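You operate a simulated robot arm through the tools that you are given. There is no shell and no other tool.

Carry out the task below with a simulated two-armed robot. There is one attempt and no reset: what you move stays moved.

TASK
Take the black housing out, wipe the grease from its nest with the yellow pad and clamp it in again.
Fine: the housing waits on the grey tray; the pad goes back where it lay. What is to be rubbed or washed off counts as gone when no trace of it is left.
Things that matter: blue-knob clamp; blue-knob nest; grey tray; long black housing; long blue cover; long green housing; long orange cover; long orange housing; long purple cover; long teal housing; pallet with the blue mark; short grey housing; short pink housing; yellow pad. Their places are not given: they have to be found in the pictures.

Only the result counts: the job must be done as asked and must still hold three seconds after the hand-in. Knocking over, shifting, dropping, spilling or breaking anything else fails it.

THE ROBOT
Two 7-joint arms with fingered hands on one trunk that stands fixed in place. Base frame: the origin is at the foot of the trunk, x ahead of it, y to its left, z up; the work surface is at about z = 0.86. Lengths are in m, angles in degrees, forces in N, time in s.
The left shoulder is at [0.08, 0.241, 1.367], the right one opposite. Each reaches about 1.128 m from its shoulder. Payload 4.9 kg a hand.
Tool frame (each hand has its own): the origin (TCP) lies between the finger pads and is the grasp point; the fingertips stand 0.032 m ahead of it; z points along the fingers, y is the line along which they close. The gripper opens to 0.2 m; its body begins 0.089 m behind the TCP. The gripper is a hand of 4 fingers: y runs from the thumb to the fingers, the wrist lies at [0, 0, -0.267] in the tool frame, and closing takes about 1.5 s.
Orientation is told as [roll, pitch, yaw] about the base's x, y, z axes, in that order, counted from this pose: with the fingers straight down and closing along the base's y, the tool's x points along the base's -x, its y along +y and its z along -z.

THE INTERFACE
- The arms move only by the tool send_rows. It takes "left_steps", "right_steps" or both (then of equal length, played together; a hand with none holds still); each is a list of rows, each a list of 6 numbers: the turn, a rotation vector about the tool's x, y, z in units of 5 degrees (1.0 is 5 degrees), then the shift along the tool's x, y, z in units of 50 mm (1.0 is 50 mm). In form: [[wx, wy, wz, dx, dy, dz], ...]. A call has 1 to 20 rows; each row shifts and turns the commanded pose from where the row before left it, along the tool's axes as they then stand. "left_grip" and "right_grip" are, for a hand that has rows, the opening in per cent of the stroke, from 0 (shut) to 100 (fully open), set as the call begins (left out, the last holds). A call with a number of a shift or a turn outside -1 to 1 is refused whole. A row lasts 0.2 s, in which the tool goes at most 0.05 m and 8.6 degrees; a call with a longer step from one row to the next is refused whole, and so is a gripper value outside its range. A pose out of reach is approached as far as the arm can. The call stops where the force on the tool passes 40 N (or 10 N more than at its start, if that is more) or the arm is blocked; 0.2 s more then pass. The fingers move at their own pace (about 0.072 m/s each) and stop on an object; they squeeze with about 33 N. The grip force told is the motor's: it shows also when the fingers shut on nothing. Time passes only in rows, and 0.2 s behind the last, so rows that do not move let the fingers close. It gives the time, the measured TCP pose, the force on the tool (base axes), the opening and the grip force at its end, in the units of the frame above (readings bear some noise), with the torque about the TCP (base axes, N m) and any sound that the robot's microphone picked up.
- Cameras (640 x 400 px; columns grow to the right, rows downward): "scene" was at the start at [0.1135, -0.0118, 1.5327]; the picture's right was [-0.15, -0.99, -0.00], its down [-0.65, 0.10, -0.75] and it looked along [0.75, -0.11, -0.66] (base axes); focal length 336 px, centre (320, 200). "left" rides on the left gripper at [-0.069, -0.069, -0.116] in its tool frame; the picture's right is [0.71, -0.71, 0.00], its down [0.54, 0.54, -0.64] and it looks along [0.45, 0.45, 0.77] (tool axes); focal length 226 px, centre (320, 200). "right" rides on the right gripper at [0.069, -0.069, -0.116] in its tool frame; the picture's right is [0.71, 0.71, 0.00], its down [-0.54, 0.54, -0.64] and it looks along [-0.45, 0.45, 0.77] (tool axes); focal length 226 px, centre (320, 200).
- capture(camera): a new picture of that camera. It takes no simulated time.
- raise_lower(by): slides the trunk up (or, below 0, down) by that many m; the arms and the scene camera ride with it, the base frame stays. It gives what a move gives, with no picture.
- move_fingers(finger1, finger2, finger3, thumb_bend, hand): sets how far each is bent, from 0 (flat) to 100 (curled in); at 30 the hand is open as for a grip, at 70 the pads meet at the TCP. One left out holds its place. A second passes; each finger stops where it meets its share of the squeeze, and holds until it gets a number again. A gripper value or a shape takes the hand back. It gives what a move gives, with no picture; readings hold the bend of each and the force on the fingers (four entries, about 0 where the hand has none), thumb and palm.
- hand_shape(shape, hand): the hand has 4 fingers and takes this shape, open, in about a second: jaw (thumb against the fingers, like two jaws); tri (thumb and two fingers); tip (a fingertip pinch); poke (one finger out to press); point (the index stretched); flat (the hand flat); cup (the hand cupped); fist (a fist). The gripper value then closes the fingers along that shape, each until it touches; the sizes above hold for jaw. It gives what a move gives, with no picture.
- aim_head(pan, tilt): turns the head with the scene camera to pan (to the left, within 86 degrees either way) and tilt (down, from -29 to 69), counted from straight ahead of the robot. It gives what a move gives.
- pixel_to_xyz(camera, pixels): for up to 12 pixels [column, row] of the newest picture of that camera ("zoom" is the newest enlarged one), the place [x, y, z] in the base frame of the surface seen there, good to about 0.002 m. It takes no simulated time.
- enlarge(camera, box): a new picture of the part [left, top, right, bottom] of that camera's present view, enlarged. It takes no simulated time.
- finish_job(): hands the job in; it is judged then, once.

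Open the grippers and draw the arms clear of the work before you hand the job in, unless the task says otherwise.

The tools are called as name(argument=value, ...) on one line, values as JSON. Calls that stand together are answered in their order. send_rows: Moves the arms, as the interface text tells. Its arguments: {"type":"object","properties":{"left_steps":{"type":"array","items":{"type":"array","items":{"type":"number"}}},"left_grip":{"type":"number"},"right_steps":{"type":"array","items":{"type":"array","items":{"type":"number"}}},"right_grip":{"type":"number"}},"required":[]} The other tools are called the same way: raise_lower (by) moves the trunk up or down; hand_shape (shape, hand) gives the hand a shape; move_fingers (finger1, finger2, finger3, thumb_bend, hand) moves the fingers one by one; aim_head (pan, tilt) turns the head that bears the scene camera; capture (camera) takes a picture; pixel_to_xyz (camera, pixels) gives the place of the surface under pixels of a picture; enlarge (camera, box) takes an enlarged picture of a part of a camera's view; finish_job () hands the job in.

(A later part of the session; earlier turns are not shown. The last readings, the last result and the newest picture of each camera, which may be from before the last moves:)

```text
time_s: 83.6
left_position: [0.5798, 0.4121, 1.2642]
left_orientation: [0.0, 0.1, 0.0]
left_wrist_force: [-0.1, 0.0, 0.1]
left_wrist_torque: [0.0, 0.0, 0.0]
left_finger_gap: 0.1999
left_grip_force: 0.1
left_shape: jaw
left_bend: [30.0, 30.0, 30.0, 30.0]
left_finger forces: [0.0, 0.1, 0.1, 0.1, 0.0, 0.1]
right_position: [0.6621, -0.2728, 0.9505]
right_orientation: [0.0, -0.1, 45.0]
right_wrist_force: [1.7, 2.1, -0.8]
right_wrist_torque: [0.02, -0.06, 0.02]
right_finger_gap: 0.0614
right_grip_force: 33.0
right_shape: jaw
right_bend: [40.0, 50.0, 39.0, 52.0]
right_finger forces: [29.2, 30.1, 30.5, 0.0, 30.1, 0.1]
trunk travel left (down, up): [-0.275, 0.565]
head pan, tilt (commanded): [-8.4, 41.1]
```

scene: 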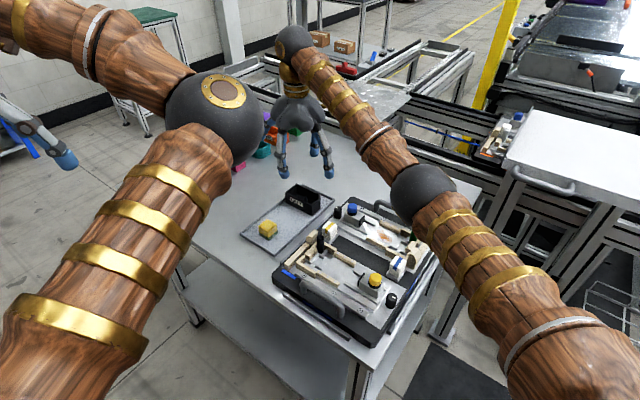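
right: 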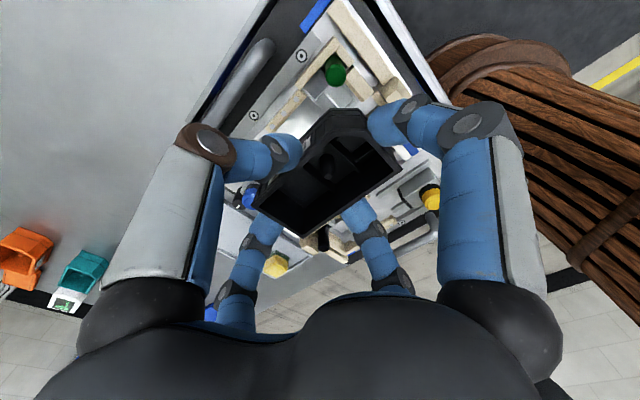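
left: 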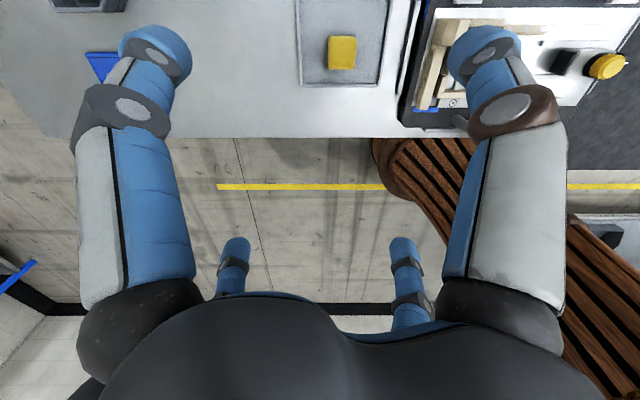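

send_rows(right_steps=[[0, 0, 0, 0, 0, 0.03], [0, 0, 0, 0, 0, 0.03], [0, 0, 0, 0, 0, 0]])

enlarge(camera="scene", box=[375, 205, 430, 252])

pixel_to_xyz(camera="zoom", pixels=[[28, 172], [345, 312], [402, 238], [385, 195], [260, 270], [110, 68]])

```text
time_s: 84.4
left_position: [0.5788, 0.4102, 1.264]
left_orientation: [0.0, 0.1, 0.1]
left_wrist_force: [-0.2, 0.3, 0.5]
left_wrist_torque: [-0.01, -0.03, -0.05]
left_finger_gap: 0.2
left_grip_force: 0.2
left_shape: jaw
left_bend: [30.0, 30.0, 30.0, 30.0]
left_finger forces: [0.1, 0.0, 0.0, 0.0, 0.0, 0.0]
right_position: [0.6628, -0.2724, 0.9477]
right_orientation: [0.0, 0.0, 44.9]
right_wrist_force: [0.7, 0.9, 0.3]
right_wrist_torque: [0.06, -0.06, 0.02]
right_finger_gap: 0.0616
right_grip_force: 33.4
right_shape: jaw
right_bend: [40.0, 50.0, 39.0, 52.0]
right_finger forces: [29.5, 30.2, 30.4, 0.1, 30.2, 0.0]
trunk travel left (down, up): [-0.275, 0.565]
head pan, tilt (commanded): [-8.4, 41.1]
```

```text
8.51 times, centred on (402, 228) of scene
```

zoom: 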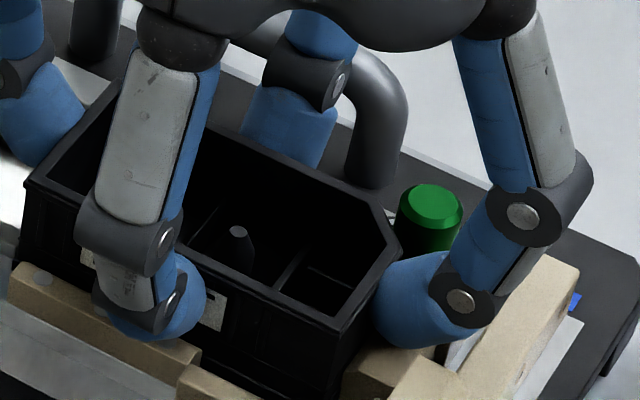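

```text
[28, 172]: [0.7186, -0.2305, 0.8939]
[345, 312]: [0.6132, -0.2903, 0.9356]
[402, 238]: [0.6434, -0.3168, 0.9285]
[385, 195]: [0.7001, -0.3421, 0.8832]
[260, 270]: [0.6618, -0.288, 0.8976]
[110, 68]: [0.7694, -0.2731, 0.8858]
```

pixel_to_xyz(camera="zoom", pixels=[[30, 182], [336, 322], [397, 250], [380, 205], [260, 283], [240, 272], [330, 318]])

send_rows(right_steps=[[0, 0, 0, 0, 0, 0.03], [0, 0, 0, 0, 0, 0]])

```text
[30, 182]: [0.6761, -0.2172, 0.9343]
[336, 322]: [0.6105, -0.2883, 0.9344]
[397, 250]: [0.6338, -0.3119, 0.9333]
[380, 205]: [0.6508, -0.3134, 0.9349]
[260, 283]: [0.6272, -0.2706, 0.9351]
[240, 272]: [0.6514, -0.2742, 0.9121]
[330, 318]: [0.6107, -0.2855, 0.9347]
```

```text
time_s: 85.0
left_position: [0.5778, 0.4119, 1.2647]
left_orientation: [0.0, 0.0, 0.0]
left_wrist_force: [0.5, -1.3, -0.4]
left_wrist_torque: [0.03, 0.02, 0.0]
left_finger_gap: 0.1998
left_grip_force: 0.0
left_shape: jaw
left_bend: [30.0, 30.0, 30.0, 30.0]
left_finger forces: [0.1, 0.0, 0.1, 0.1, 0.1, 0.1]
right_position: [0.6627, -0.2727, 0.9477]
right_orientation: [-0.1, 0.0, 45.0]
right_wrist_force: [2.3, 2.1, 9.7]
right_wrist_torque: [0.05, -0.06, 0.04]
right_finger_gap: 0.0618
right_grip_force: 33.2
right_shape: jaw
right_bend: [40.0, 50.0, 39.0, 52.0]
right_finger forces: [30.1, 30.7, 31.1, 0.0, 31.5, 0.1]
trunk travel left (down, up): [-0.275, 0.565]
head pan, tilt (commanded): [-8.4, 41.1]
```

The housing is seated (rim at 0.9345 at all corners, 10 N of contact). I relieve the push and open each finger just enough to clear, avoiding the handle.

send_rows(right_steps=[[0, 0, 0, 0, 0, -0.02], [0, 0, 0, 0, 0, 0]])

move_fingers(hand="right", finger1=43, finger2=52, finger3=43, thumb_bend=52)

enlarge(camera="right", box=[200, 60, 440, 250])

enlarge(camera="scene", box=[360, 180, 450, 260])

```text
time_s: 85.6
left_position: [0.5793, 0.4111, 1.264]
left_orientation: [0.0, 0.1, 0.0]
left_wrist_force: [0.4, -0.6, -0.3]
left_wrist_torque: [-0.01, 0.01, -0.01]
left_finger_gap: 0.1998
left_grip_force: 0.1
left_shape: jaw
left_bend: [30.0, 30.0, 30.0, 30.0]
left_finger forces: [0.1, 0.0, 0.1, 0.1, 0.1, 0.1]
right_position: [0.662, -0.2736, 0.9479]
right_orientation: [0.0, -0.1, 45.0]
right_wrist_force: [2.7, 2.0, 4.1]
right_wrist_torque: [0.1, -0.15, 0.04]
right_finger_gap: 0.0615
right_grip_force: 33.6
right_shape: jaw
right_bend: [40.0, 50.0, 39.0, 52.0]
right_finger forces: [29.8, 30.6, 31.4, 0.1, 31.2, 0.1]
trunk travel left (down, up): [-0.275, 0.565]
head pan, tilt (commanded): [-8.4, 41.1]
```

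```text
time_s: 86.6
left_position: [0.5766, 0.4126, 1.2651]
left_orientation: [0.0, -0.1, -0.1]
left_wrist_force: [0.0, -0.2, -0.4]
left_wrist_torque: [-0.02, -0.04, 0.0]
left_finger_gap: 0.1998
left_grip_force: 0.1
left_shape: jaw
left_bend: [30.0, 30.0, 30.0, 30.0]
left_finger forces: [0.0, 0.0, 0.0, 0.0, 0.0, 0.1]
right_position: [0.662, -0.2731, 0.9484]
right_orientation: [-0.1, 0.0, 45.0]
right_wrist_force: [0.7, -1.0, 27.2]
right_wrist_torque: [-1.05, 1.09, 0.02]
right_finger_gap: 0.0654
right_grip_force: 14.8
right_shape: fingers
right_bend: [45.0, 52.0, 45.0, 52.0]
right_finger forces: [25.8, 0.0, 3.8, 0.0, 0.0, 0.1]
trunk travel left (down, up): [-0.275, 0.565]
head pan, tilt (commanded): [-8.4, 41.1]
```

```text
2.11 times, centred on (320, 155) of right
```

zoom: 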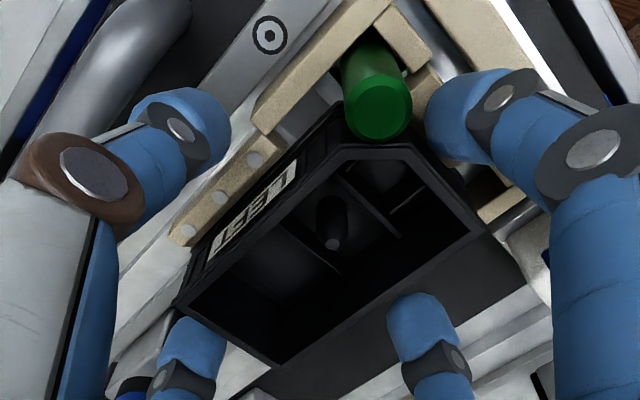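

```text
5.00 times, centred on (405, 220) of scene
```

zoom: 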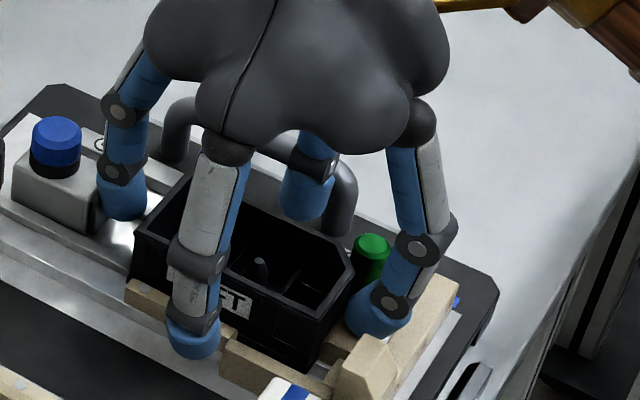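

Finger 1 now presses down on the end-stop block (27 N up on the hand) because the fingers straightened. I rise at once.

send_rows(right_steps=[[0, 0, 0, 0, 0, -0.1], [0, 0, 0, 0, 0, -0.1], [0, 0, 0, 0, 0, 0]])

enlarge(camera="right", box=[200, 60, 440, 250])

enlarge(camera="scene", box=[360, 180, 450, 260])

```text
time_s: 87.4
left_position: [0.5781, 0.4124, 1.265]
left_orientation: [0.0, 0.0, -0.1]
left_wrist_force: [0.4, 0.8, 0.1]
left_wrist_torque: [-0.01, 0.0, 0.0]
left_finger_gap: 0.1999
left_grip_force: 0.2
left_shape: jaw
left_bend: [30.0, 30.0, 30.0, 30.0]
left_finger forces: [0.0, 0.0, 0.0, 0.0, 0.0, 0.0]
right_position: [0.6635, -0.2736, 0.9566]
right_orientation: [0.0, 0.0, 45.0]
right_wrist_force: [-2.0, -1.0, 1.3]
right_wrist_torque: [0.0, 0.03, 0.01]
right_finger_gap: 0.0791
right_grip_force: 1.4
right_shape: fingers
right_bend: [43.0, 52.0, 45.0, 52.0]
right_finger forces: [0.1, 0.1, 2.7, 0.0, 0.0, 0.0]
trunk travel left (down, up): [-0.275, 0.565]
head pan, tilt (commanded): [-8.4, 41.1]
```

```text
2.11 times, centred on (320, 155) of right
```

zoom: 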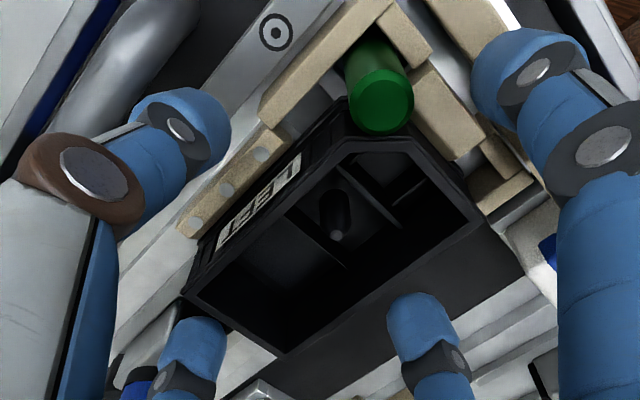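

```text
5.00 times, centred on (405, 220) of scene
```

zoom: 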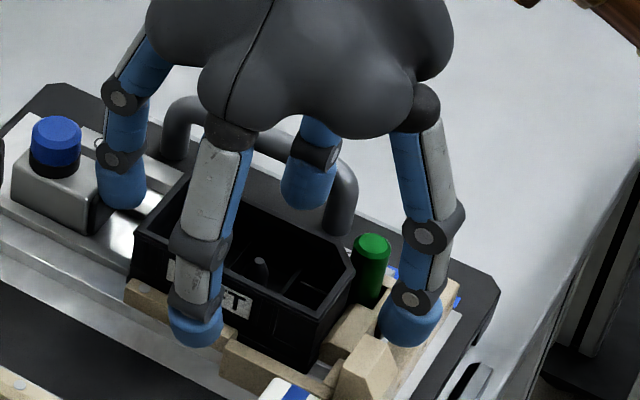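

Finger 1 is free; finger 3 lightly touches the slider's side. I keep rising straight up until well clear.

send_rows(right_steps=[[0, 0, 0, 0, 0, -0.2], [0, 0, 0, 0, 0, -0.4], [0, 0, 0, 0, 0, -0.6], [0, 0, 0, 0, 0, -0.6], [0, 0, 0, 0, 0, 0]])

enlarge(camera="scene", box=[340, 190, 450, 265])

capture(camera="right")

```text
time_s: 88.6
left_position: [0.5786, 0.411, 1.2654]
left_orientation: [0.0, 0.2, -0.1]
left_wrist_force: [0.1, 0.6, -0.2]
left_wrist_torque: [0.01, 0.02, 0.01]
left_finger_gap: 0.2002
left_grip_force: 0.1
left_shape: jaw
left_bend: [30.0, 30.0, 30.0, 30.0]
left_finger forces: [0.0, 0.0, 0.0, 0.0, 0.1, 0.0]
right_position: [0.6624, -0.2726, 1.0467]
right_orientation: [0.0, 0.0, 44.9]
right_wrist_force: [0.4, 1.1, -0.6]
right_wrist_torque: [0.02, 0.03, -0.01]
right_finger_gap: 0.0792
right_grip_force: 0.1
right_shape: fingers
right_bend: [43.0, 52.0, 43.0, 52.0]
right_finger forces: [0.0, 0.0, 0.0, 0.0, 0.0, 0.1]
trunk travel left (down, up): [-0.275, 0.565]
head pan, tilt (commanded): [-8.4, 41.1]
```

```text
5.33 times, centred on (395, 228) of scene
```

zoom: 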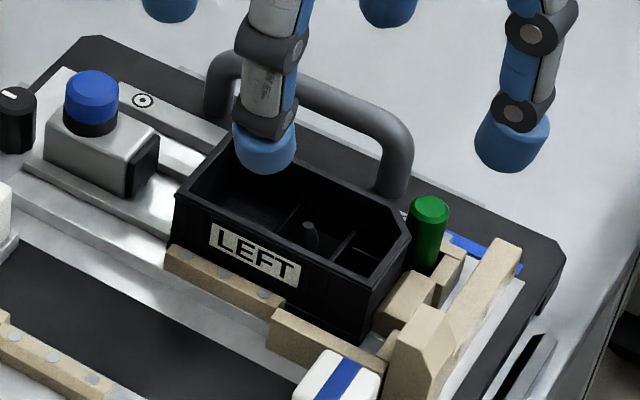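

```text
taken
```

right: 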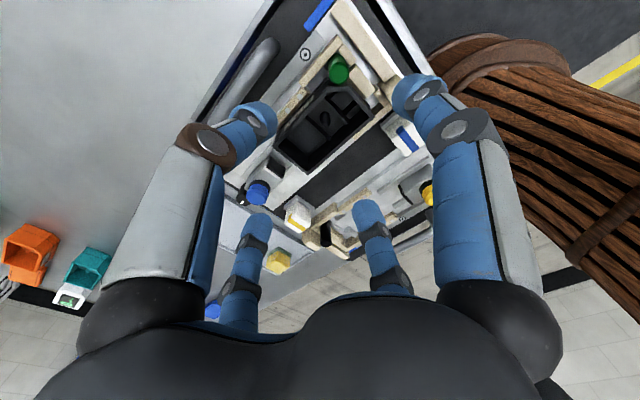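

The housing sits flat in its nest. I read the display before clamping and re-measure the blue knob.

enlarge(camera="right", box=[40, 270, 110, 320])

enlarge(camera="scene", box=[340, 195, 390, 235])

pixel_to_xyz(camera="zoom", pixels=[[220, 145], [175, 145], [265, 145], [220, 120], [220, 175], [330, 260], [300, 290], [100, 125]])

```text
8.00 times, centred on (75, 295) of right
```

zoom: 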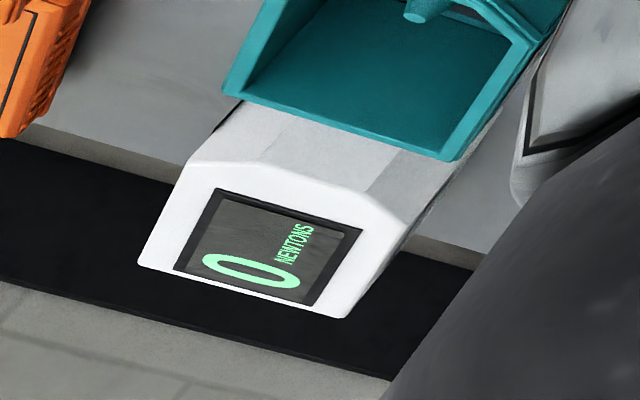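

```text
10.00 times, centred on (365, 215) of scene
```

zoom: 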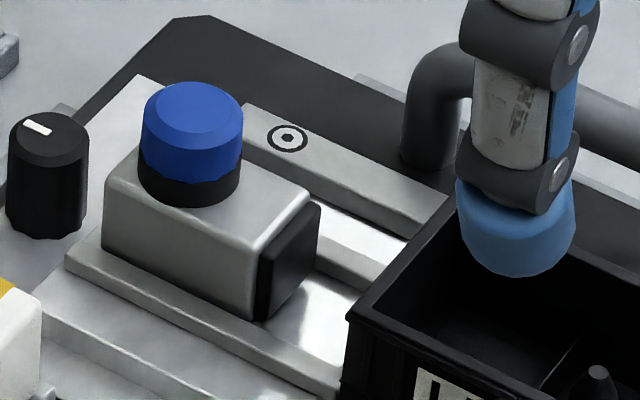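

```text
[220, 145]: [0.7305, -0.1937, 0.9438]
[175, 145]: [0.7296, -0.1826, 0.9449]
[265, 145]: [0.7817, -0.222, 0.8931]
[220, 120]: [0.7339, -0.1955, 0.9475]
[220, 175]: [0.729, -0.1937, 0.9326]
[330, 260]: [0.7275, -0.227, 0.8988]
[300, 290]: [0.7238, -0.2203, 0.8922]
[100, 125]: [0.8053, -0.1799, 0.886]
```

Display still reads 0. I return the right hand to the tip shape and move above the retracted blue knob.

hand_shape(hand="right", shape="tip")

send_rows(right_steps=[[0, 0, 0, -0.768, 0.03, 0], [0, 0, 0, -0.768, 0.03, 0], [0, 0, 0, -0.768, 0.03, 0], [0, 0, 0, 0, 0, 0]], right_grip=30)

enlarge(camera="right", box=[270, 90, 370, 180])

```text
time_s: 89.5
left_position: [0.5801, 0.4123, 1.2658]
left_orientation: [0.0, 0.0, 0.0]
left_wrist_force: [-1.1, -0.7, 0.1]
left_wrist_torque: [-0.02, -0.02, 0.01]
left_finger_gap: 0.2001
left_grip_force: 0.0
left_shape: jaw
left_bend: [30.0, 30.0, 30.0, 30.0]
left_finger forces: [0.0, 0.0, 0.0, 0.0, 0.1, 0.0]
right_position: [0.6621, -0.2739, 1.0475]
right_orientation: [0.0, 0.0, 45.0]
right_wrist_force: [-0.1, 0.0, 0.1]
right_wrist_torque: [0.01, 0.03, 0.03]
right_finger_gap: 0.2001
right_grip_force: 0.1
right_shape: tip
right_bend: [16.0, 30.0, 16.0, 30.0]
right_finger forces: [0.0, 0.0, 0.0, 0.0, 0.0, 0.0]
trunk travel left (down, up): [-0.275, 0.565]
head pan, tilt (commanded): [-8.4, 41.1]
```

```text
time_s: 90.5
left_position: [0.5784, 0.4119, 1.265]
left_orientation: [0.1, 0.0, 0.0]
left_wrist_force: [0.7, -0.2, 0.1]
left_wrist_torque: [0.0, 0.0, 0.02]
left_finger_gap: 0.1998
left_grip_force: 0.1
left_shape: jaw
left_bend: [30.0, 30.0, 30.0, 30.0]
left_finger forces: [0.0, 0.0, 0.0, 0.1, 0.0, 0.0]
right_position: [0.7421, -0.191, 1.0476]
right_orientation: [0.1, -0.1, 45.0]
right_wrist_force: [-0.6, -0.7, 0.0]
right_wrist_torque: [0.01, -0.03, -0.01]
right_finger_gap: 0.061
right_grip_force: 0.1
right_shape: tip
right_bend: [16.0, 48.0, 16.0, 47.0]
right_finger forces: [0.1, 0.0, 0.1, 0.1, 0.0, 0.0]
trunk travel left (down, up): [-0.275, 0.565]
head pan, tilt (commanded): [-8.4, 41.1]
```

```text
4.44 times, centred on (320, 135) of right
```

zoom: 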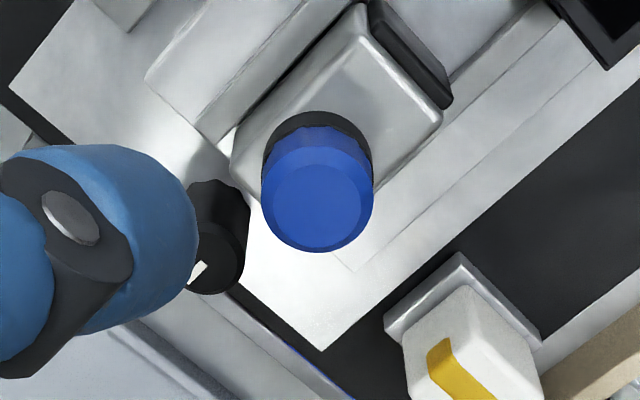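

pixel_to_xyz(camera="zoom", pixels=[[317, 205], [275, 200], [360, 205], [317, 238], [317, 170], [405, 70], [300, 90]])

```text
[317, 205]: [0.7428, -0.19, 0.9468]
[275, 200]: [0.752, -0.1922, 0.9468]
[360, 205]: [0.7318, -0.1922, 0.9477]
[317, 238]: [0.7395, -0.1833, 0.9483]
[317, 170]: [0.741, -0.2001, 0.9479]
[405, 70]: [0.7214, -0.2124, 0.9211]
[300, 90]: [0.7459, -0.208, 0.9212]
```

Knob centre (0.742,-0.191) matches the TCP. I shift 2 mm toward +u (behind the knob for pushing) and descend to z≈0.962.

send_rows(right_steps=[[0, 0, 0, -0.04, 0, 0.4], [0, 0, 0, 0, 0, 0.44], [0, 0, 0, 0, 0, 0.44], [0, 0, 0, 0, 0, 0.43], [0, 0, 0, 0, 0, 0]])

enlarge(camera="right", box=[220, 60, 420, 240])

enlarge(camera="scene", box=[330, 150, 440, 260])

```text
time_s: 91.7
left_position: [0.5792, 0.411, 1.2652]
left_orientation: [0.1, -0.1, -0.1]
left_wrist_force: [0.3, -0.2, 0.0]
left_wrist_torque: [0.0, -0.02, 0.02]
left_finger_gap: 0.1999
left_grip_force: 0.1
left_shape: jaw
left_bend: [30.0, 30.0, 30.0, 30.0]
left_finger forces: [0.0, 0.1, 0.1, 0.0, 0.0, 0.1]
right_position: [0.7424, -0.1862, 0.9641]
right_orientation: [0.0, 0.0, 45.1]
right_wrist_force: [0.5, -0.5, 0.7]
right_wrist_torque: [0.0, -0.04, -0.01]
right_finger_gap: 0.0604
right_grip_force: 0.3
right_shape: tip
right_bend: [16.0, 48.0, 16.0, 47.0]
right_finger forces: [0.0, 0.0, 0.1, 0.0, 0.1, 0.0]
trunk travel left (down, up): [-0.275, 0.565]
head pan, tilt (commanded): [-8.4, 41.1]
```

```text
2.22 times, centred on (320, 150) of right
```

zoom: 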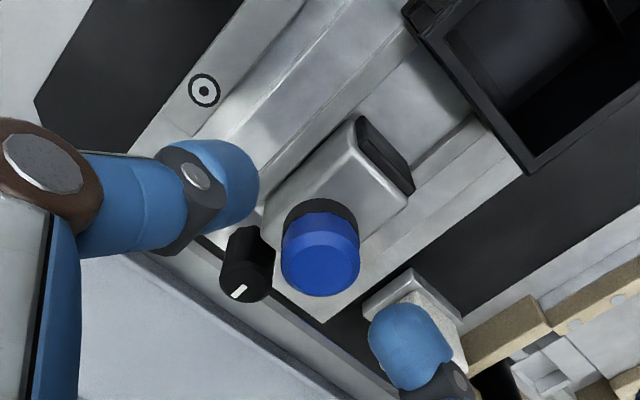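

```text
3.64 times, centred on (385, 205) of scene
```

zoom: 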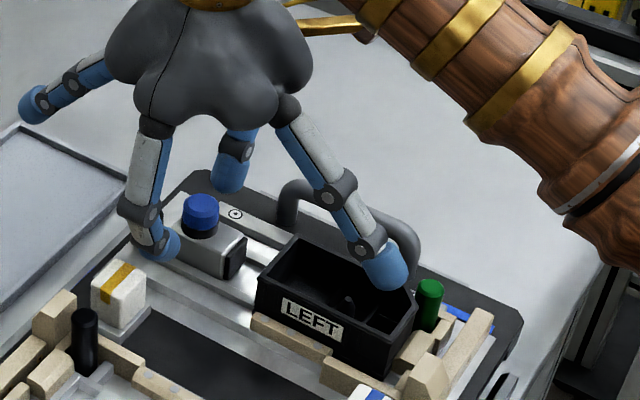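

Thumb and finger2 straddle the knob with the midline on it. I lower 2 mm and close the pinch.

send_rows(right_steps=[[0, 0, 0, 0, 0, 0.04], [0, 0, 0, 0, 0, 0]])

send_rows(right_steps=[[0, 0, 0, 0, 0, 0], [0, 0, 0, 0, 0, 0], [0, 0, 0, 0, 0, 0], [0, 0, 0, 0, 0, 0], [0, 0, 0, 0, 0, 0], [0, 0, 0, 0, 0, 0]], right_grip=0)

enlarge(camera="right", box=[220, 60, 420, 240])

```text
time_s: 92.3
left_position: [0.5785, 0.4122, 1.2649]
left_orientation: [0.0, 0.0, 0.0]
left_wrist_force: [0.4, -0.1, -0.5]
left_wrist_torque: [-0.02, 0.0, -0.01]
left_finger_gap: 0.1999
left_grip_force: 0.1
left_shape: jaw
left_bend: [30.0, 30.0, 30.0, 30.0]
left_finger forces: [0.0, 0.0, 0.1, 0.1, 0.0, 0.1]
right_position: [0.7425, -0.1872, 0.9599]
right_orientation: [0.0, 0.0, 45.0]
right_wrist_force: [-0.4, -0.8, 0.3]
right_wrist_torque: [0.03, -0.02, 0.01]
right_finger_gap: 0.0607
right_grip_force: 0.0
right_shape: tip
right_bend: [16.0, 48.0, 16.0, 47.0]
right_finger forces: [0.0, 0.1, 0.0, 0.0, 0.0, 0.1]
trunk travel left (down, up): [-0.275, 0.565]
head pan, tilt (commanded): [-8.4, 41.1]
```

```text
time_s: 93.7
left_position: [0.5802, 0.4114, 1.2634]
left_orientation: [0.1, 0.1, -0.1]
left_wrist_force: [0.9, -0.4, -0.2]
left_wrist_torque: [0.0, 0.02, -0.02]
left_finger_gap: 0.2
left_grip_force: 0.0
left_shape: jaw
left_bend: [30.0, 30.0, 30.0, 30.0]
left_finger forces: [0.0, 0.0, 0.0, 0.0, 0.0, 0.1]
right_position: [0.7433, -0.1863, 0.9599]
right_orientation: [0.0, 0.0, 45.0]
right_wrist_force: [1.0, 1.0, -0.6]
right_wrist_torque: [0.03, -0.06, 0.0]
right_finger_gap: 0.0193
right_grip_force: 33.2
right_shape: tip
right_bend: [29.0, 75.0, 29.0, 60.0]
right_finger forces: [0.1, 27.6, 0.1, 0.0, 28.3, 0.0]
trunk travel left (down, up): [-0.275, 0.565]
head pan, tilt (commanded): [-8.4, 41.1]
```

```text
2.22 times, centred on (320, 150) of right
```

zoom: 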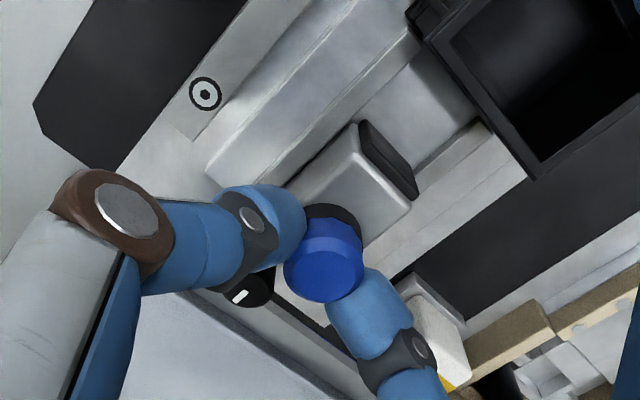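

Balanced grip (28 N each). I push the slider toward the housing along −u, 24 mm in 3 mm rows.

send_rows(right_steps=[[0, 0, 0, 0.06, 0, 0], [0, 0, 0, 0.06, 0, 0], [0, 0, 0, 0.06, 0, 0], [0, 0, 0, 0.06, 0, 0], [0, 0, 0, 0.06, 0, 0], [0, 0, 0, 0.06, 0, 0], [0, 0, 0, 0.06, 0, 0], [0, 0, 0, 0.06, 0, 0], [0, 0, 0, 0, 0, 0]])

enlarge(camera="scene", box=[330, 160, 440, 260])

enlarge(camera="right", box=[220, 60, 420, 240])

```text
time_s: 95.7
left_position: [0.5785, 0.4115, 1.2642]
left_orientation: [0.0, 0.0, -0.1]
left_wrist_force: [-0.5, -0.1, 0.6]
left_wrist_torque: [0.04, -0.02, -0.03]
left_finger_gap: 0.1999
left_grip_force: 0.1
left_shape: jaw
left_bend: [30.0, 30.0, 30.0, 30.0]
left_finger forces: [0.1, 0.0, 0.0, 0.0, 0.1, 0.1]
right_position: [0.7242, -0.2059, 0.9603]
right_orientation: [0.0, 0.0, 45.1]
right_wrist_force: [-4.9, -6.4, -0.3]
right_wrist_torque: [-0.11, 0.09, -0.12]
right_finger_gap: 0.0192
right_grip_force: 32.9
right_shape: tip
right_bend: [29.0, 75.0, 29.0, 60.0]
right_finger forces: [0.0, 28.1, 0.1, 0.1, 26.7, 0.1]
trunk travel left (down, up): [-0.275, 0.565]
head pan, tilt (commanded): [-8.4, 41.1]
```

```text
4.00 times, centred on (385, 210) of scene
```

zoom: 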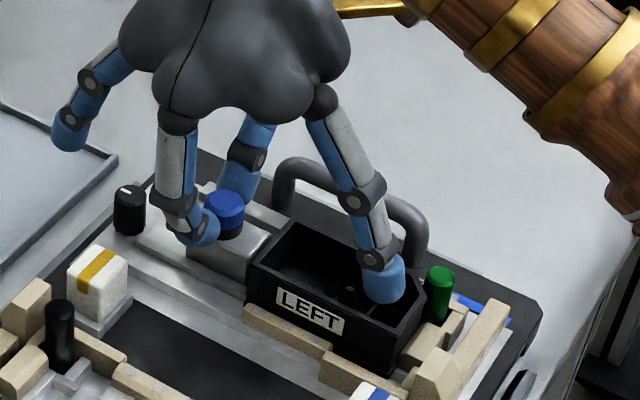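

```text
2.22 times, centred on (320, 150) of right
```

zoom: 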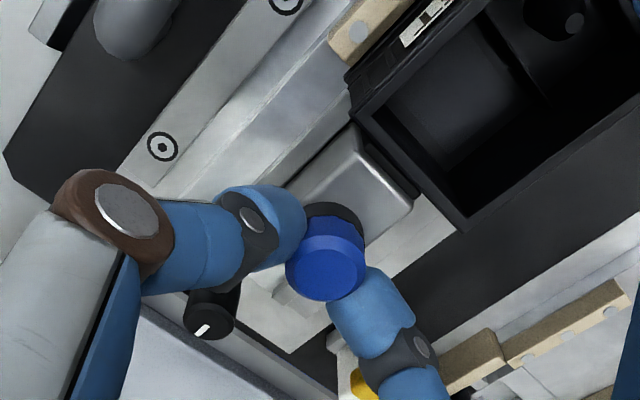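

The slider follows and now even pulls the hand forward (8 N toward the housing), as if it snaps shut. I continue in 2 mm rows until it bears on the housing.

send_rows(right_steps=[[0, 0, 0, 0.04, 0, 0], [0, 0, 0, 0.04, 0, 0], [0, 0, 0, 0.04, 0, 0], [0, 0, 0, 0, 0, 0]])

enlarge(camera="right", box=[220, 60, 420, 240])

```text
time_s: 96.7
left_position: [0.579, 0.4108, 1.2647]
left_orientation: [0.1, 0.1, 0.0]
left_wrist_force: [0.2, 0.2, 0.2]
left_wrist_torque: [-0.01, 0.01, -0.02]
left_finger_gap: 0.2002
left_grip_force: 0.1
left_shape: jaw
left_bend: [30.0, 30.0, 30.0, 30.0]
left_finger forces: [0.1, 0.0, 0.0, 0.1, 0.0, 0.1]
right_position: [0.7208, -0.2076, 0.9598]
right_orientation: [-0.1, 0.0, 45.0]
right_wrist_force: [3.8, -1.7, 0.4]
right_wrist_torque: [-0.09, -0.1, -0.01]
right_finger_gap: 0.0189
right_grip_force: 32.9
right_shape: tip
right_bend: [29.0, 75.0, 29.0, 60.0]
right_finger forces: [0.0, 27.9, 0.1, 0.0, 32.0, 0.0]
trunk travel left (down, up): [-0.275, 0.565]
head pan, tilt (commanded): [-8.4, 41.1]
```

```text
2.22 times, centred on (320, 150) of right
```

zoom: 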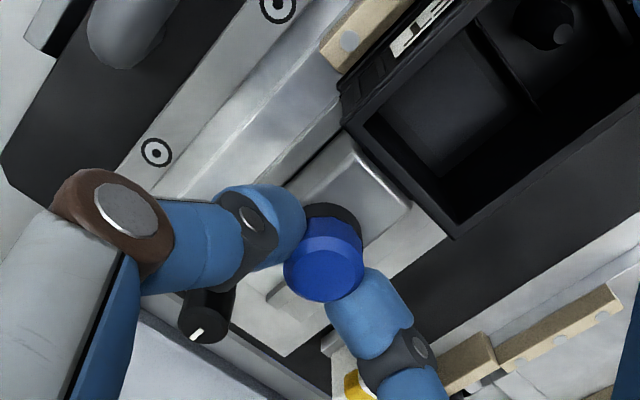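

send_rows(right_steps=[[0, 0, 0, 0.03, 0, 0], [0, 0, 0, 0.03, 0, 0], [0, 0, 0, 0, 0, 0]])

```text
time_s: 97.5
left_position: [0.5793, 0.4138, 1.2644]
left_orientation: [0.0, 0.1, 0.0]
left_wrist_force: [-0.3, 0.1, 0.5]
left_wrist_torque: [-0.01, 0.0, 0.01]
left_finger_gap: 0.1998
left_grip_force: 0.0
left_shape: jaw
left_bend: [30.0, 30.0, 30.0, 30.0]
left_finger forces: [0.1, 0.1, 0.1, 0.1, 0.1, 0.1]
right_position: [0.7213, -0.208, 0.9602]
right_orientation: [-0.1, 0.1, 45.2]
right_wrist_force: [12.5, 7.5, 3.5]
right_wrist_torque: [0.12, -0.29, 0.16]
right_finger_gap: 0.0193
right_grip_force: 33.0
right_shape: tip
right_bend: [29.0, 75.0, 29.0, 60.0]
right_finger forces: [0.0, 29.5, 0.1, 0.1, 35.8, 0.0]
trunk travel left (down, up): [-0.275, 0.565]
head pan, tilt (commanded): [-8.4, 41.1]
```

The slider now resists with 14 N: it bears on the housing. I push a bit further to seat the housing against its end stop.

send_rows(right_steps=[[0, 0, 0, 0.02, 0, 0], [0, 0, 0, 0.02, 0, 0], [0, 0, 0, 0.02, 0, 0], [0, 0, 0, 0, 0, 0]])

enlarge(camera="scene", box=[350, 190, 440, 260])

enlarge(camera="right", box=[220, 60, 420, 240])

```text
time_s: 98.5
left_position: [0.5801, 0.4123, 1.2642]
left_orientation: [-0.1, 0.1, 0.0]
left_wrist_force: [-0.1, 0.6, -0.2]
left_wrist_torque: [0.04, 0.02, -0.01]
left_finger_gap: 0.1997
left_grip_force: 0.0
left_shape: jaw
left_bend: [30.0, 30.0, 30.0, 30.0]
left_finger forces: [0.1, 0.1, 0.1, 0.0, 0.1, 0.0]
right_position: [0.72, -0.2112, 0.959]
right_orientation: [-0.1, 0.0, 45.0]
right_wrist_force: [16.4, 10.8, 6.4]
right_wrist_torque: [0.18, -0.37, 0.28]
right_finger_gap: 0.0194
right_grip_force: 32.9
right_shape: tip
right_bend: [29.0, 75.0, 29.0, 60.0]
right_finger forces: [0.0, 29.8, 0.1, 0.0, 38.0, 0.0]
trunk travel left (down, up): [-0.275, 0.565]
head pan, tilt (commanded): [-8.4, 41.1]
```

```text
5.71 times, centred on (395, 225) of scene
```

zoom: 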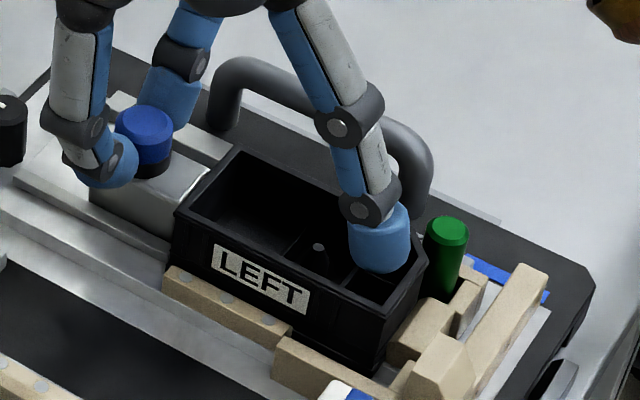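

```text
2.22 times, centred on (320, 150) of right
```

zoom: 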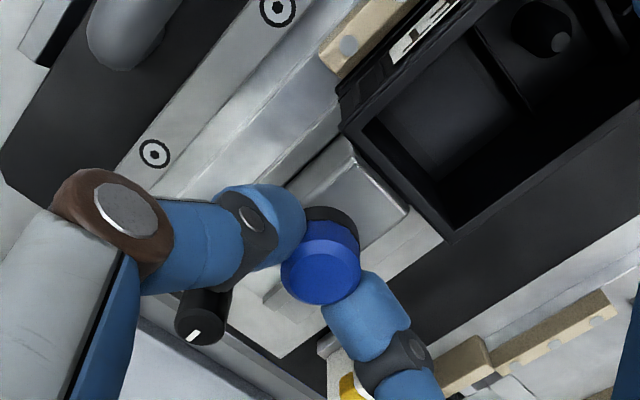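

The slider bears on the housing with about 20 N. I relax the push slightly, open the pinch, and rise to inspect.

send_rows(right_steps=[[0, 0, 0, -0.03, 0, 0], [0, 0, 0, 0, 0, 0]])

send_rows(right_steps=[[0, 0, 0, 0, 0, 0], [0, 0, 0, 0, 0, 0], [0, 0, 0, 0, 0, 0], [0, 0, 0, 0, 0, 0], [0, 0, 0, 0, 0, -0.4], [0, 0, 0, 0, 0, -0.6], [0, 0, 0, 0, 0, -0.7], [0, 0, 0, 0, 0, 0]], right_grip=30)

capture(camera="right")

enlarge(camera="scene", box=[350, 195, 440, 275])

```text
time_s: 99.1
left_position: [0.5791, 0.4118, 1.2641]
left_orientation: [-0.1, 0.1, -0.2]
left_wrist_force: [0.5, -0.4, 0.2]
left_wrist_torque: [-0.02, -0.01, -0.01]
left_finger_gap: 0.1999
left_grip_force: 0.2
left_shape: jaw
left_bend: [30.0, 30.0, 30.0, 30.0]
left_finger forces: [0.0, 0.0, 0.1, 0.0, 0.1, 0.0]
right_position: [0.7186, -0.2121, 0.959]
right_orientation: [0.0, 0.1, 45.0]
right_wrist_force: [13.5, 7.6, 6.2]
right_wrist_torque: [0.11, -0.33, 0.21]
right_finger_gap: 0.0194
right_grip_force: 33.4
right_shape: tip
right_bend: [29.0, 75.0, 29.0, 60.0]
right_finger forces: [0.1, 29.7, 0.1, 0.0, 36.5, 0.1]
trunk travel left (down, up): [-0.275, 0.565]
head pan, tilt (commanded): [-8.4, 41.1]
```

```text
time_s: 100.9
left_position: [0.5788, 0.4117, 1.2638]
left_orientation: [0.1, 0.2, 0.0]
left_wrist_force: [0.0, 0.2, 0.3]
left_wrist_torque: [-0.01, -0.02, -0.03]
left_finger_gap: 0.1999
left_grip_force: 0.0
left_shape: jaw
left_bend: [30.0, 30.0, 30.0, 30.0]
left_finger forces: [0.1, 0.1, 0.0, 0.0, 0.0, 0.1]
right_position: [0.7185, -0.2103, 1.0451]
right_orientation: [0.0, 0.0, 45.1]
right_wrist_force: [-0.1, -0.3, 0.3]
right_wrist_torque: [0.01, 0.03, -0.01]
right_finger_gap: 0.0598
right_grip_force: 0.0
right_shape: tip
right_bend: [16.0, 48.0, 16.0, 47.0]
right_finger forces: [0.1, 0.0, 0.0, 0.0, 0.0, 0.0]
trunk travel left (down, up): [-0.275, 0.565]
head pan, tilt (commanded): [-8.4, 41.1]
```

```text
taken
```

right: 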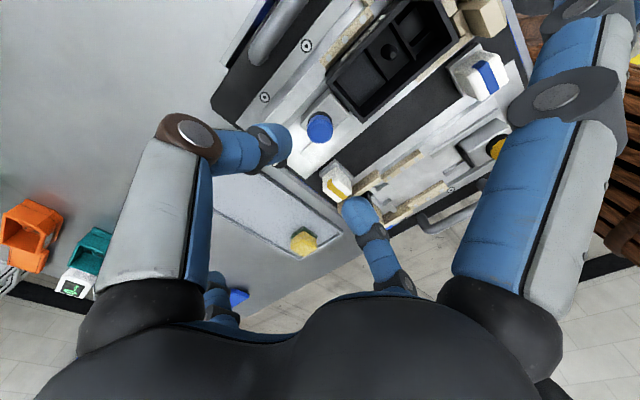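

```text
5.00 times, centred on (395, 235) of scene
```

zoom: 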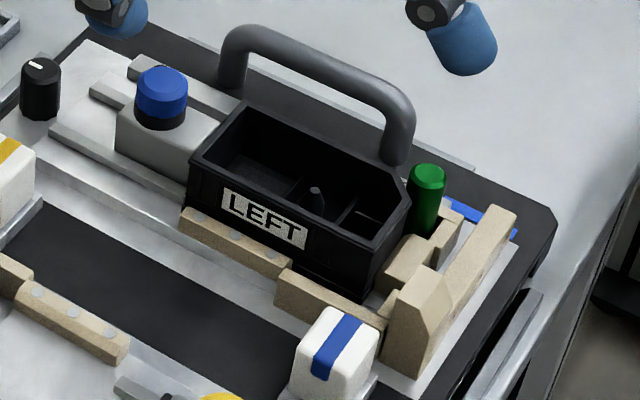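

The picture now matches the starting picture: knob at zoom (161,97), housing at the same spot. I check the display and compare the knob position and rim corners closely.

enlarge(camera="right", box=[40, 255, 110, 305])

enlarge(camera="scene", box=[350, 195, 410, 245])

pixel_to_xyz(camera="zoom", pixels=[[175, 122], [130, 125], [215, 125], [215, 250], [185, 238], [255, 170], [290, 160], [60, 105]])

```text
8.00 times, centred on (75, 280) of right
```

zoom: 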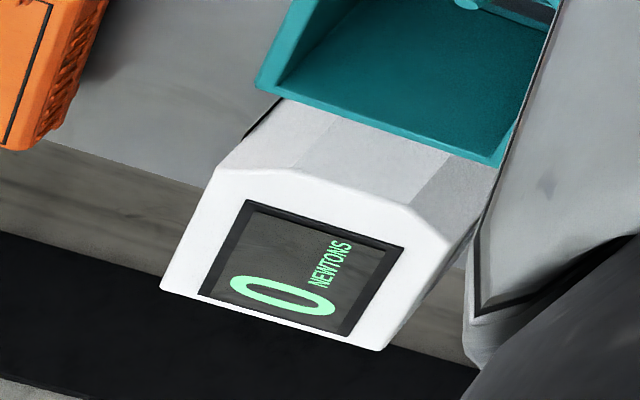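

```text
8.00 times, centred on (380, 220) of scene
```

zoom: 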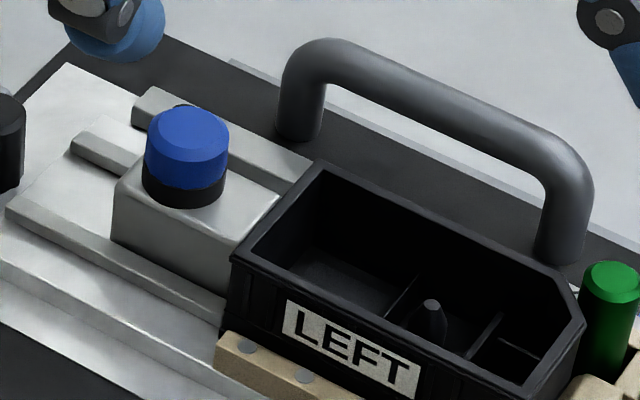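

```text
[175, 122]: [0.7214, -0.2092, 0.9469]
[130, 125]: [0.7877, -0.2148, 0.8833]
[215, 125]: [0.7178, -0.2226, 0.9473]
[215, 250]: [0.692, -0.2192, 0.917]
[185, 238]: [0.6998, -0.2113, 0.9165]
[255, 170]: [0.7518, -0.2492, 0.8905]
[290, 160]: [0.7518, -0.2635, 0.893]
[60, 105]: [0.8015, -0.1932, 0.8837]
```

enlarge(camera="scene", box=[360, 195, 400, 225])

pixel_to_xyz(camera="zoom", pixels=[[45, 215], [155, 215], [95, 180], [95, 260], [98, 215], [85, 320], [25, 300], [150, 300], [60, 375], [200, 330], [280, 80], [420, 110]])

enlarge(camera="right", box=[290, 60, 390, 150])

```text
13.33 times, centred on (380, 210) of scene
```

zoom: 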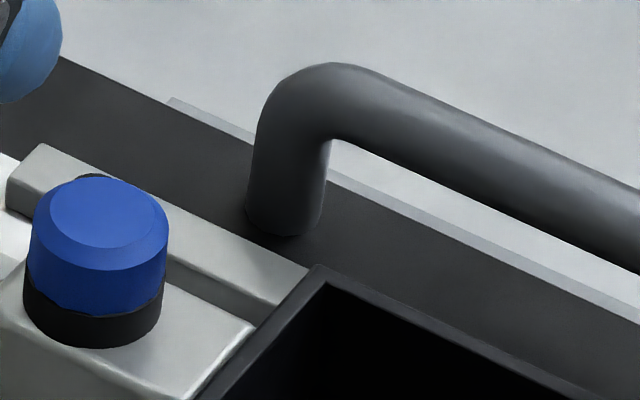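

```text
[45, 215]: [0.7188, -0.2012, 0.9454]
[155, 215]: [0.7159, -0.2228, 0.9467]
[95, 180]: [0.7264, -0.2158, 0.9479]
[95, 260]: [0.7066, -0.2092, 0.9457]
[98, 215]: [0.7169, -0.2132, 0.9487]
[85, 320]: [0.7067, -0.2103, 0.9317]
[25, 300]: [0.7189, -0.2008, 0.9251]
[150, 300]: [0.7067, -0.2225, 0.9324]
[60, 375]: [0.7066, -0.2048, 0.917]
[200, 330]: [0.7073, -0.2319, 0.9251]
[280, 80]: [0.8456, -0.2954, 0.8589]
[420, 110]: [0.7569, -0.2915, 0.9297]
```

```text
4.44 times, centred on (340, 105) of right
```

zoom: 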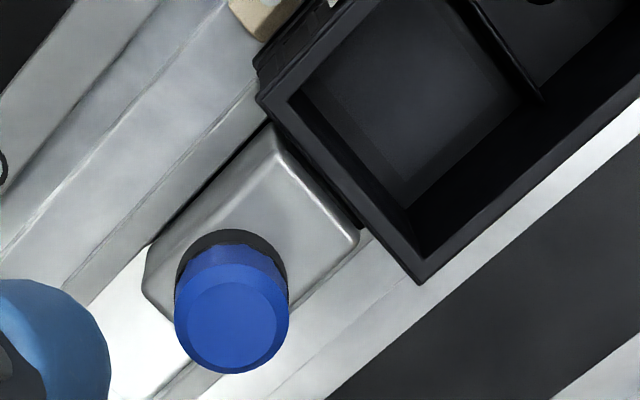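

Knob and handle both appear about 0.7 px further right than at the start, so the pallet itself may have crept 1–2 mm. I repeat earlier zooms with the same boxes to see when that happened.

enlarge(camera="scene", box=[360, 205, 430, 255])

enlarge(camera="scene", box=[340, 195, 390, 235])

enlarge(camera="scene", box=[270, 190, 450, 350])

```text
8.00 times, centred on (395, 230) of scene
```

zoom: 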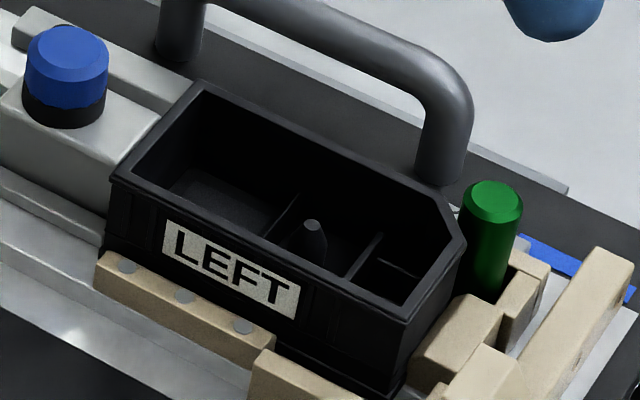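

```text
10.00 times, centred on (365, 215) of scene
```

zoom: 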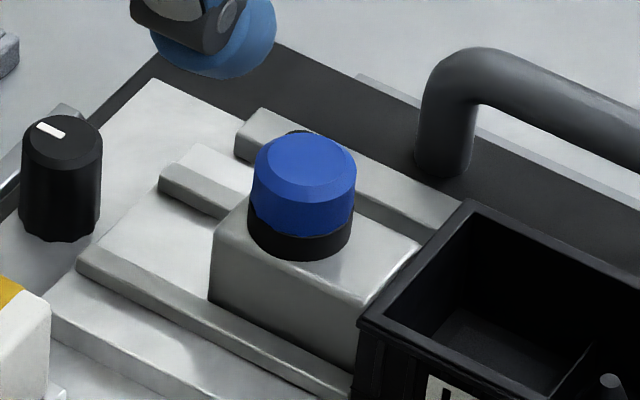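

```text
2.50 times, centred on (360, 270) of scene
```

zoom: 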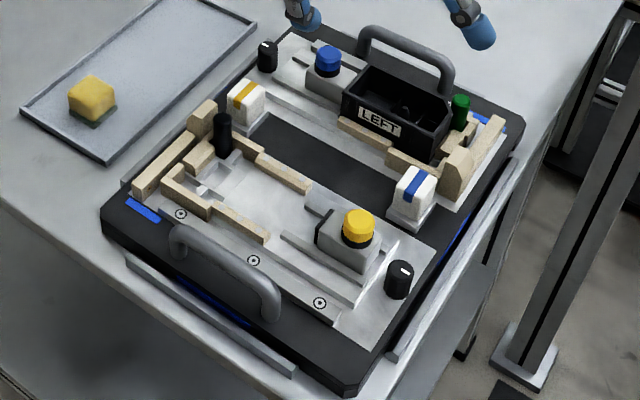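

The pallet crept only 1–2 mm overall within its guides, and knob-to-housing spacing equals the starting picture, so the clamp is home again. I raise the right hand, draw it away to its starting side, and open it.

send_rows(right_steps=[[0, 0, 0, 0, 0, -0.6], [0, 0, 0, 0, 0, -0.8], [0, 0, 0, 0, 0, -0.8], [0, 0, 0, 0, 0, -0.8], [0, 0, 0, 0.8, -0.46, 0], [0, 0, 0, 0.8, -0.46, 0], [0, 0, 0, 0.8, -0.46, 0], [0, 0, 0, 0.8, -0.46, 0], [0, 0, 0, 0.8, -0.46, 0], [0, 0, 0, 0, 0, 0]])

capture(camera="scene")

capture(camera="right")

```text
time_s: 103.1
left_position: [0.5789, 0.4135, 1.2647]
left_orientation: [-0.2, 0.1, 0.0]
left_wrist_force: [-0.4, 0.3, 0.7]
left_wrist_torque: [0.0, 0.03, -0.03]
left_finger_gap: 0.2001
left_grip_force: 0.1
left_shape: jaw
left_bend: [30.0, 30.0, 30.0, 30.0]
left_finger forces: [0.0, 0.0, 0.0, 0.1, 0.1, 0.0]
right_position: [0.6595, -0.4319, 1.1953]
right_orientation: [0.1, 0.1, 45.2]
right_wrist_force: [0.3, -0.1, 0.7]
right_wrist_torque: [-0.01, 0.01, 0.01]
right_finger_gap: 0.0598
right_grip_force: 0.0
right_shape: tip
right_bend: [16.0, 48.0, 16.0, 47.0]
right_finger forces: [0.0, 0.0, 0.0, 0.0, 0.0, 0.0]
trunk travel left (down, up): [-0.275, 0.565]
head pan, tilt (commanded): [-8.4, 41.1]
```

```text
taken
```

scene: 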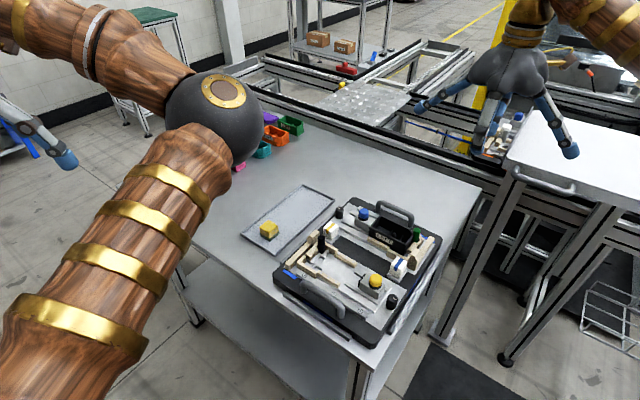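

```text
taken
```

right: 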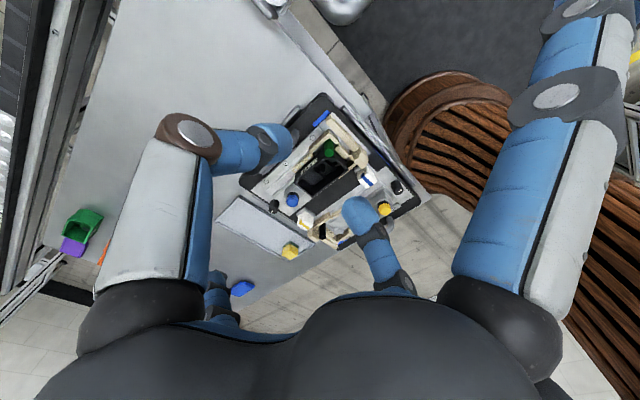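

The arm is clear. I make a final check of the fixture and tray against the starting pictures.

enlarge(camera="scene", box=[350, 195, 440, 275])

enlarge(camera="scene", box=[220, 90, 360, 260])

enlarge(camera="scene", box=[270, 190, 450, 350])

```text
5.00 times, centred on (395, 235) of scene
```

zoom: 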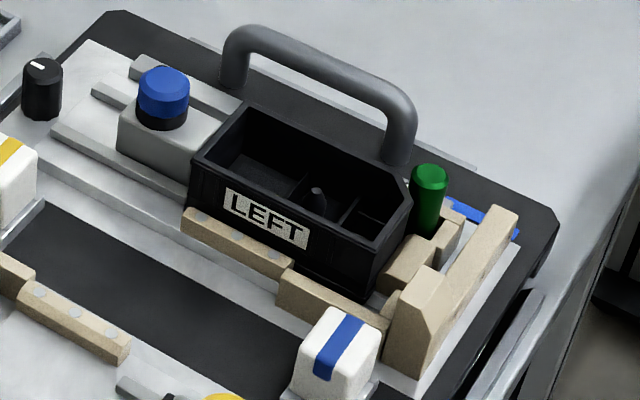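

```text
2.35 times, centred on (290, 175) of scene
```

zoom: 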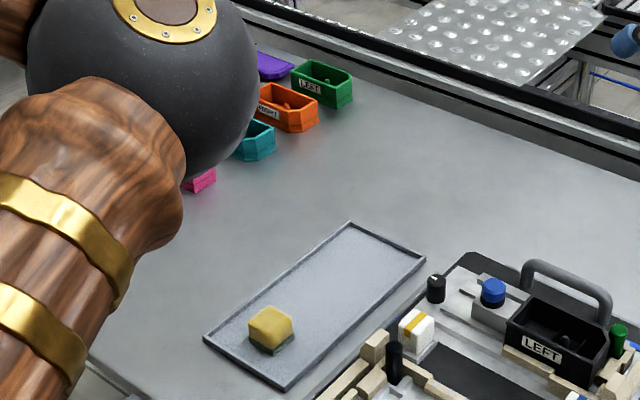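

```text
2.50 times, centred on (360, 270) of scene
```

zoom: 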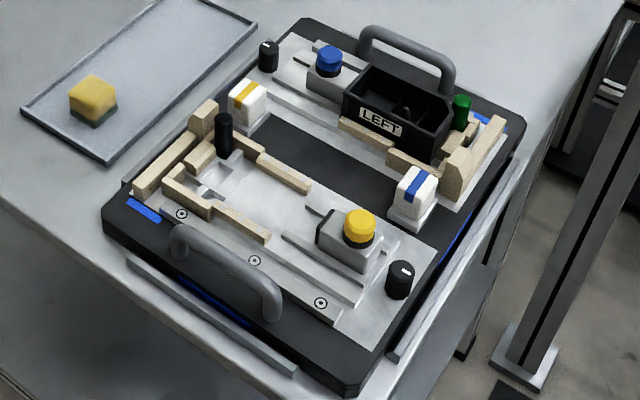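

Everything matches the starting layout: housing seated, clamp closed, pad and loose parts in place. I open the right gripper fully while clear of the work.

send_rows(right_steps=[[0, 0, 0, 0, 0, 0], [0, 0, 0, 0, 0, 0], [0, 0, 0, 0, 0, 0], [0, 0, 0, 0, 0, 0], [0, 0, 0, 0, 0, 0], [0, 0, 0, 0, 0, 0]], right_grip=100)

enlarge(camera="scene", box=[350, 195, 410, 245])

```text
time_s: 104.5
left_position: [0.5782, 0.4114, 1.2651]
left_orientation: [0.0, 0.1, 0.0]
left_wrist_force: [0.5, 0.0, 0.1]
left_wrist_torque: [0.01, 0.0, 0.01]
left_finger_gap: 0.1999
left_grip_force: 0.1
left_shape: jaw
left_bend: [30.0, 30.0, 30.0, 30.0]
left_finger forces: [0.0, 0.1, 0.1, 0.1, 0.1, 0.0]
right_position: [0.6592, -0.4336, 1.196]
right_orientation: [-0.1, 0.0, 44.9]
right_wrist_force: [-0.5, -0.3, -0.2]
right_wrist_torque: [-0.01, 0.0, 0.0]
right_finger_gap: 0.1998
right_grip_force: 0.2
right_shape: tip
right_bend: [16.0, 30.0, 16.0, 30.0]
right_finger forces: [0.0, 0.0, 0.0, 0.0, 0.0, 0.1]
trunk travel left (down, up): [-0.275, 0.565]
head pan, tilt (commanded): [-8.4, 41.1]
```

```text
8.00 times, centred on (380, 220) of scene
```

zoom: 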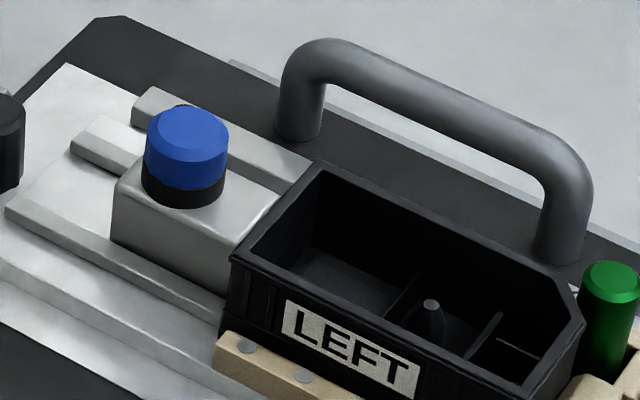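

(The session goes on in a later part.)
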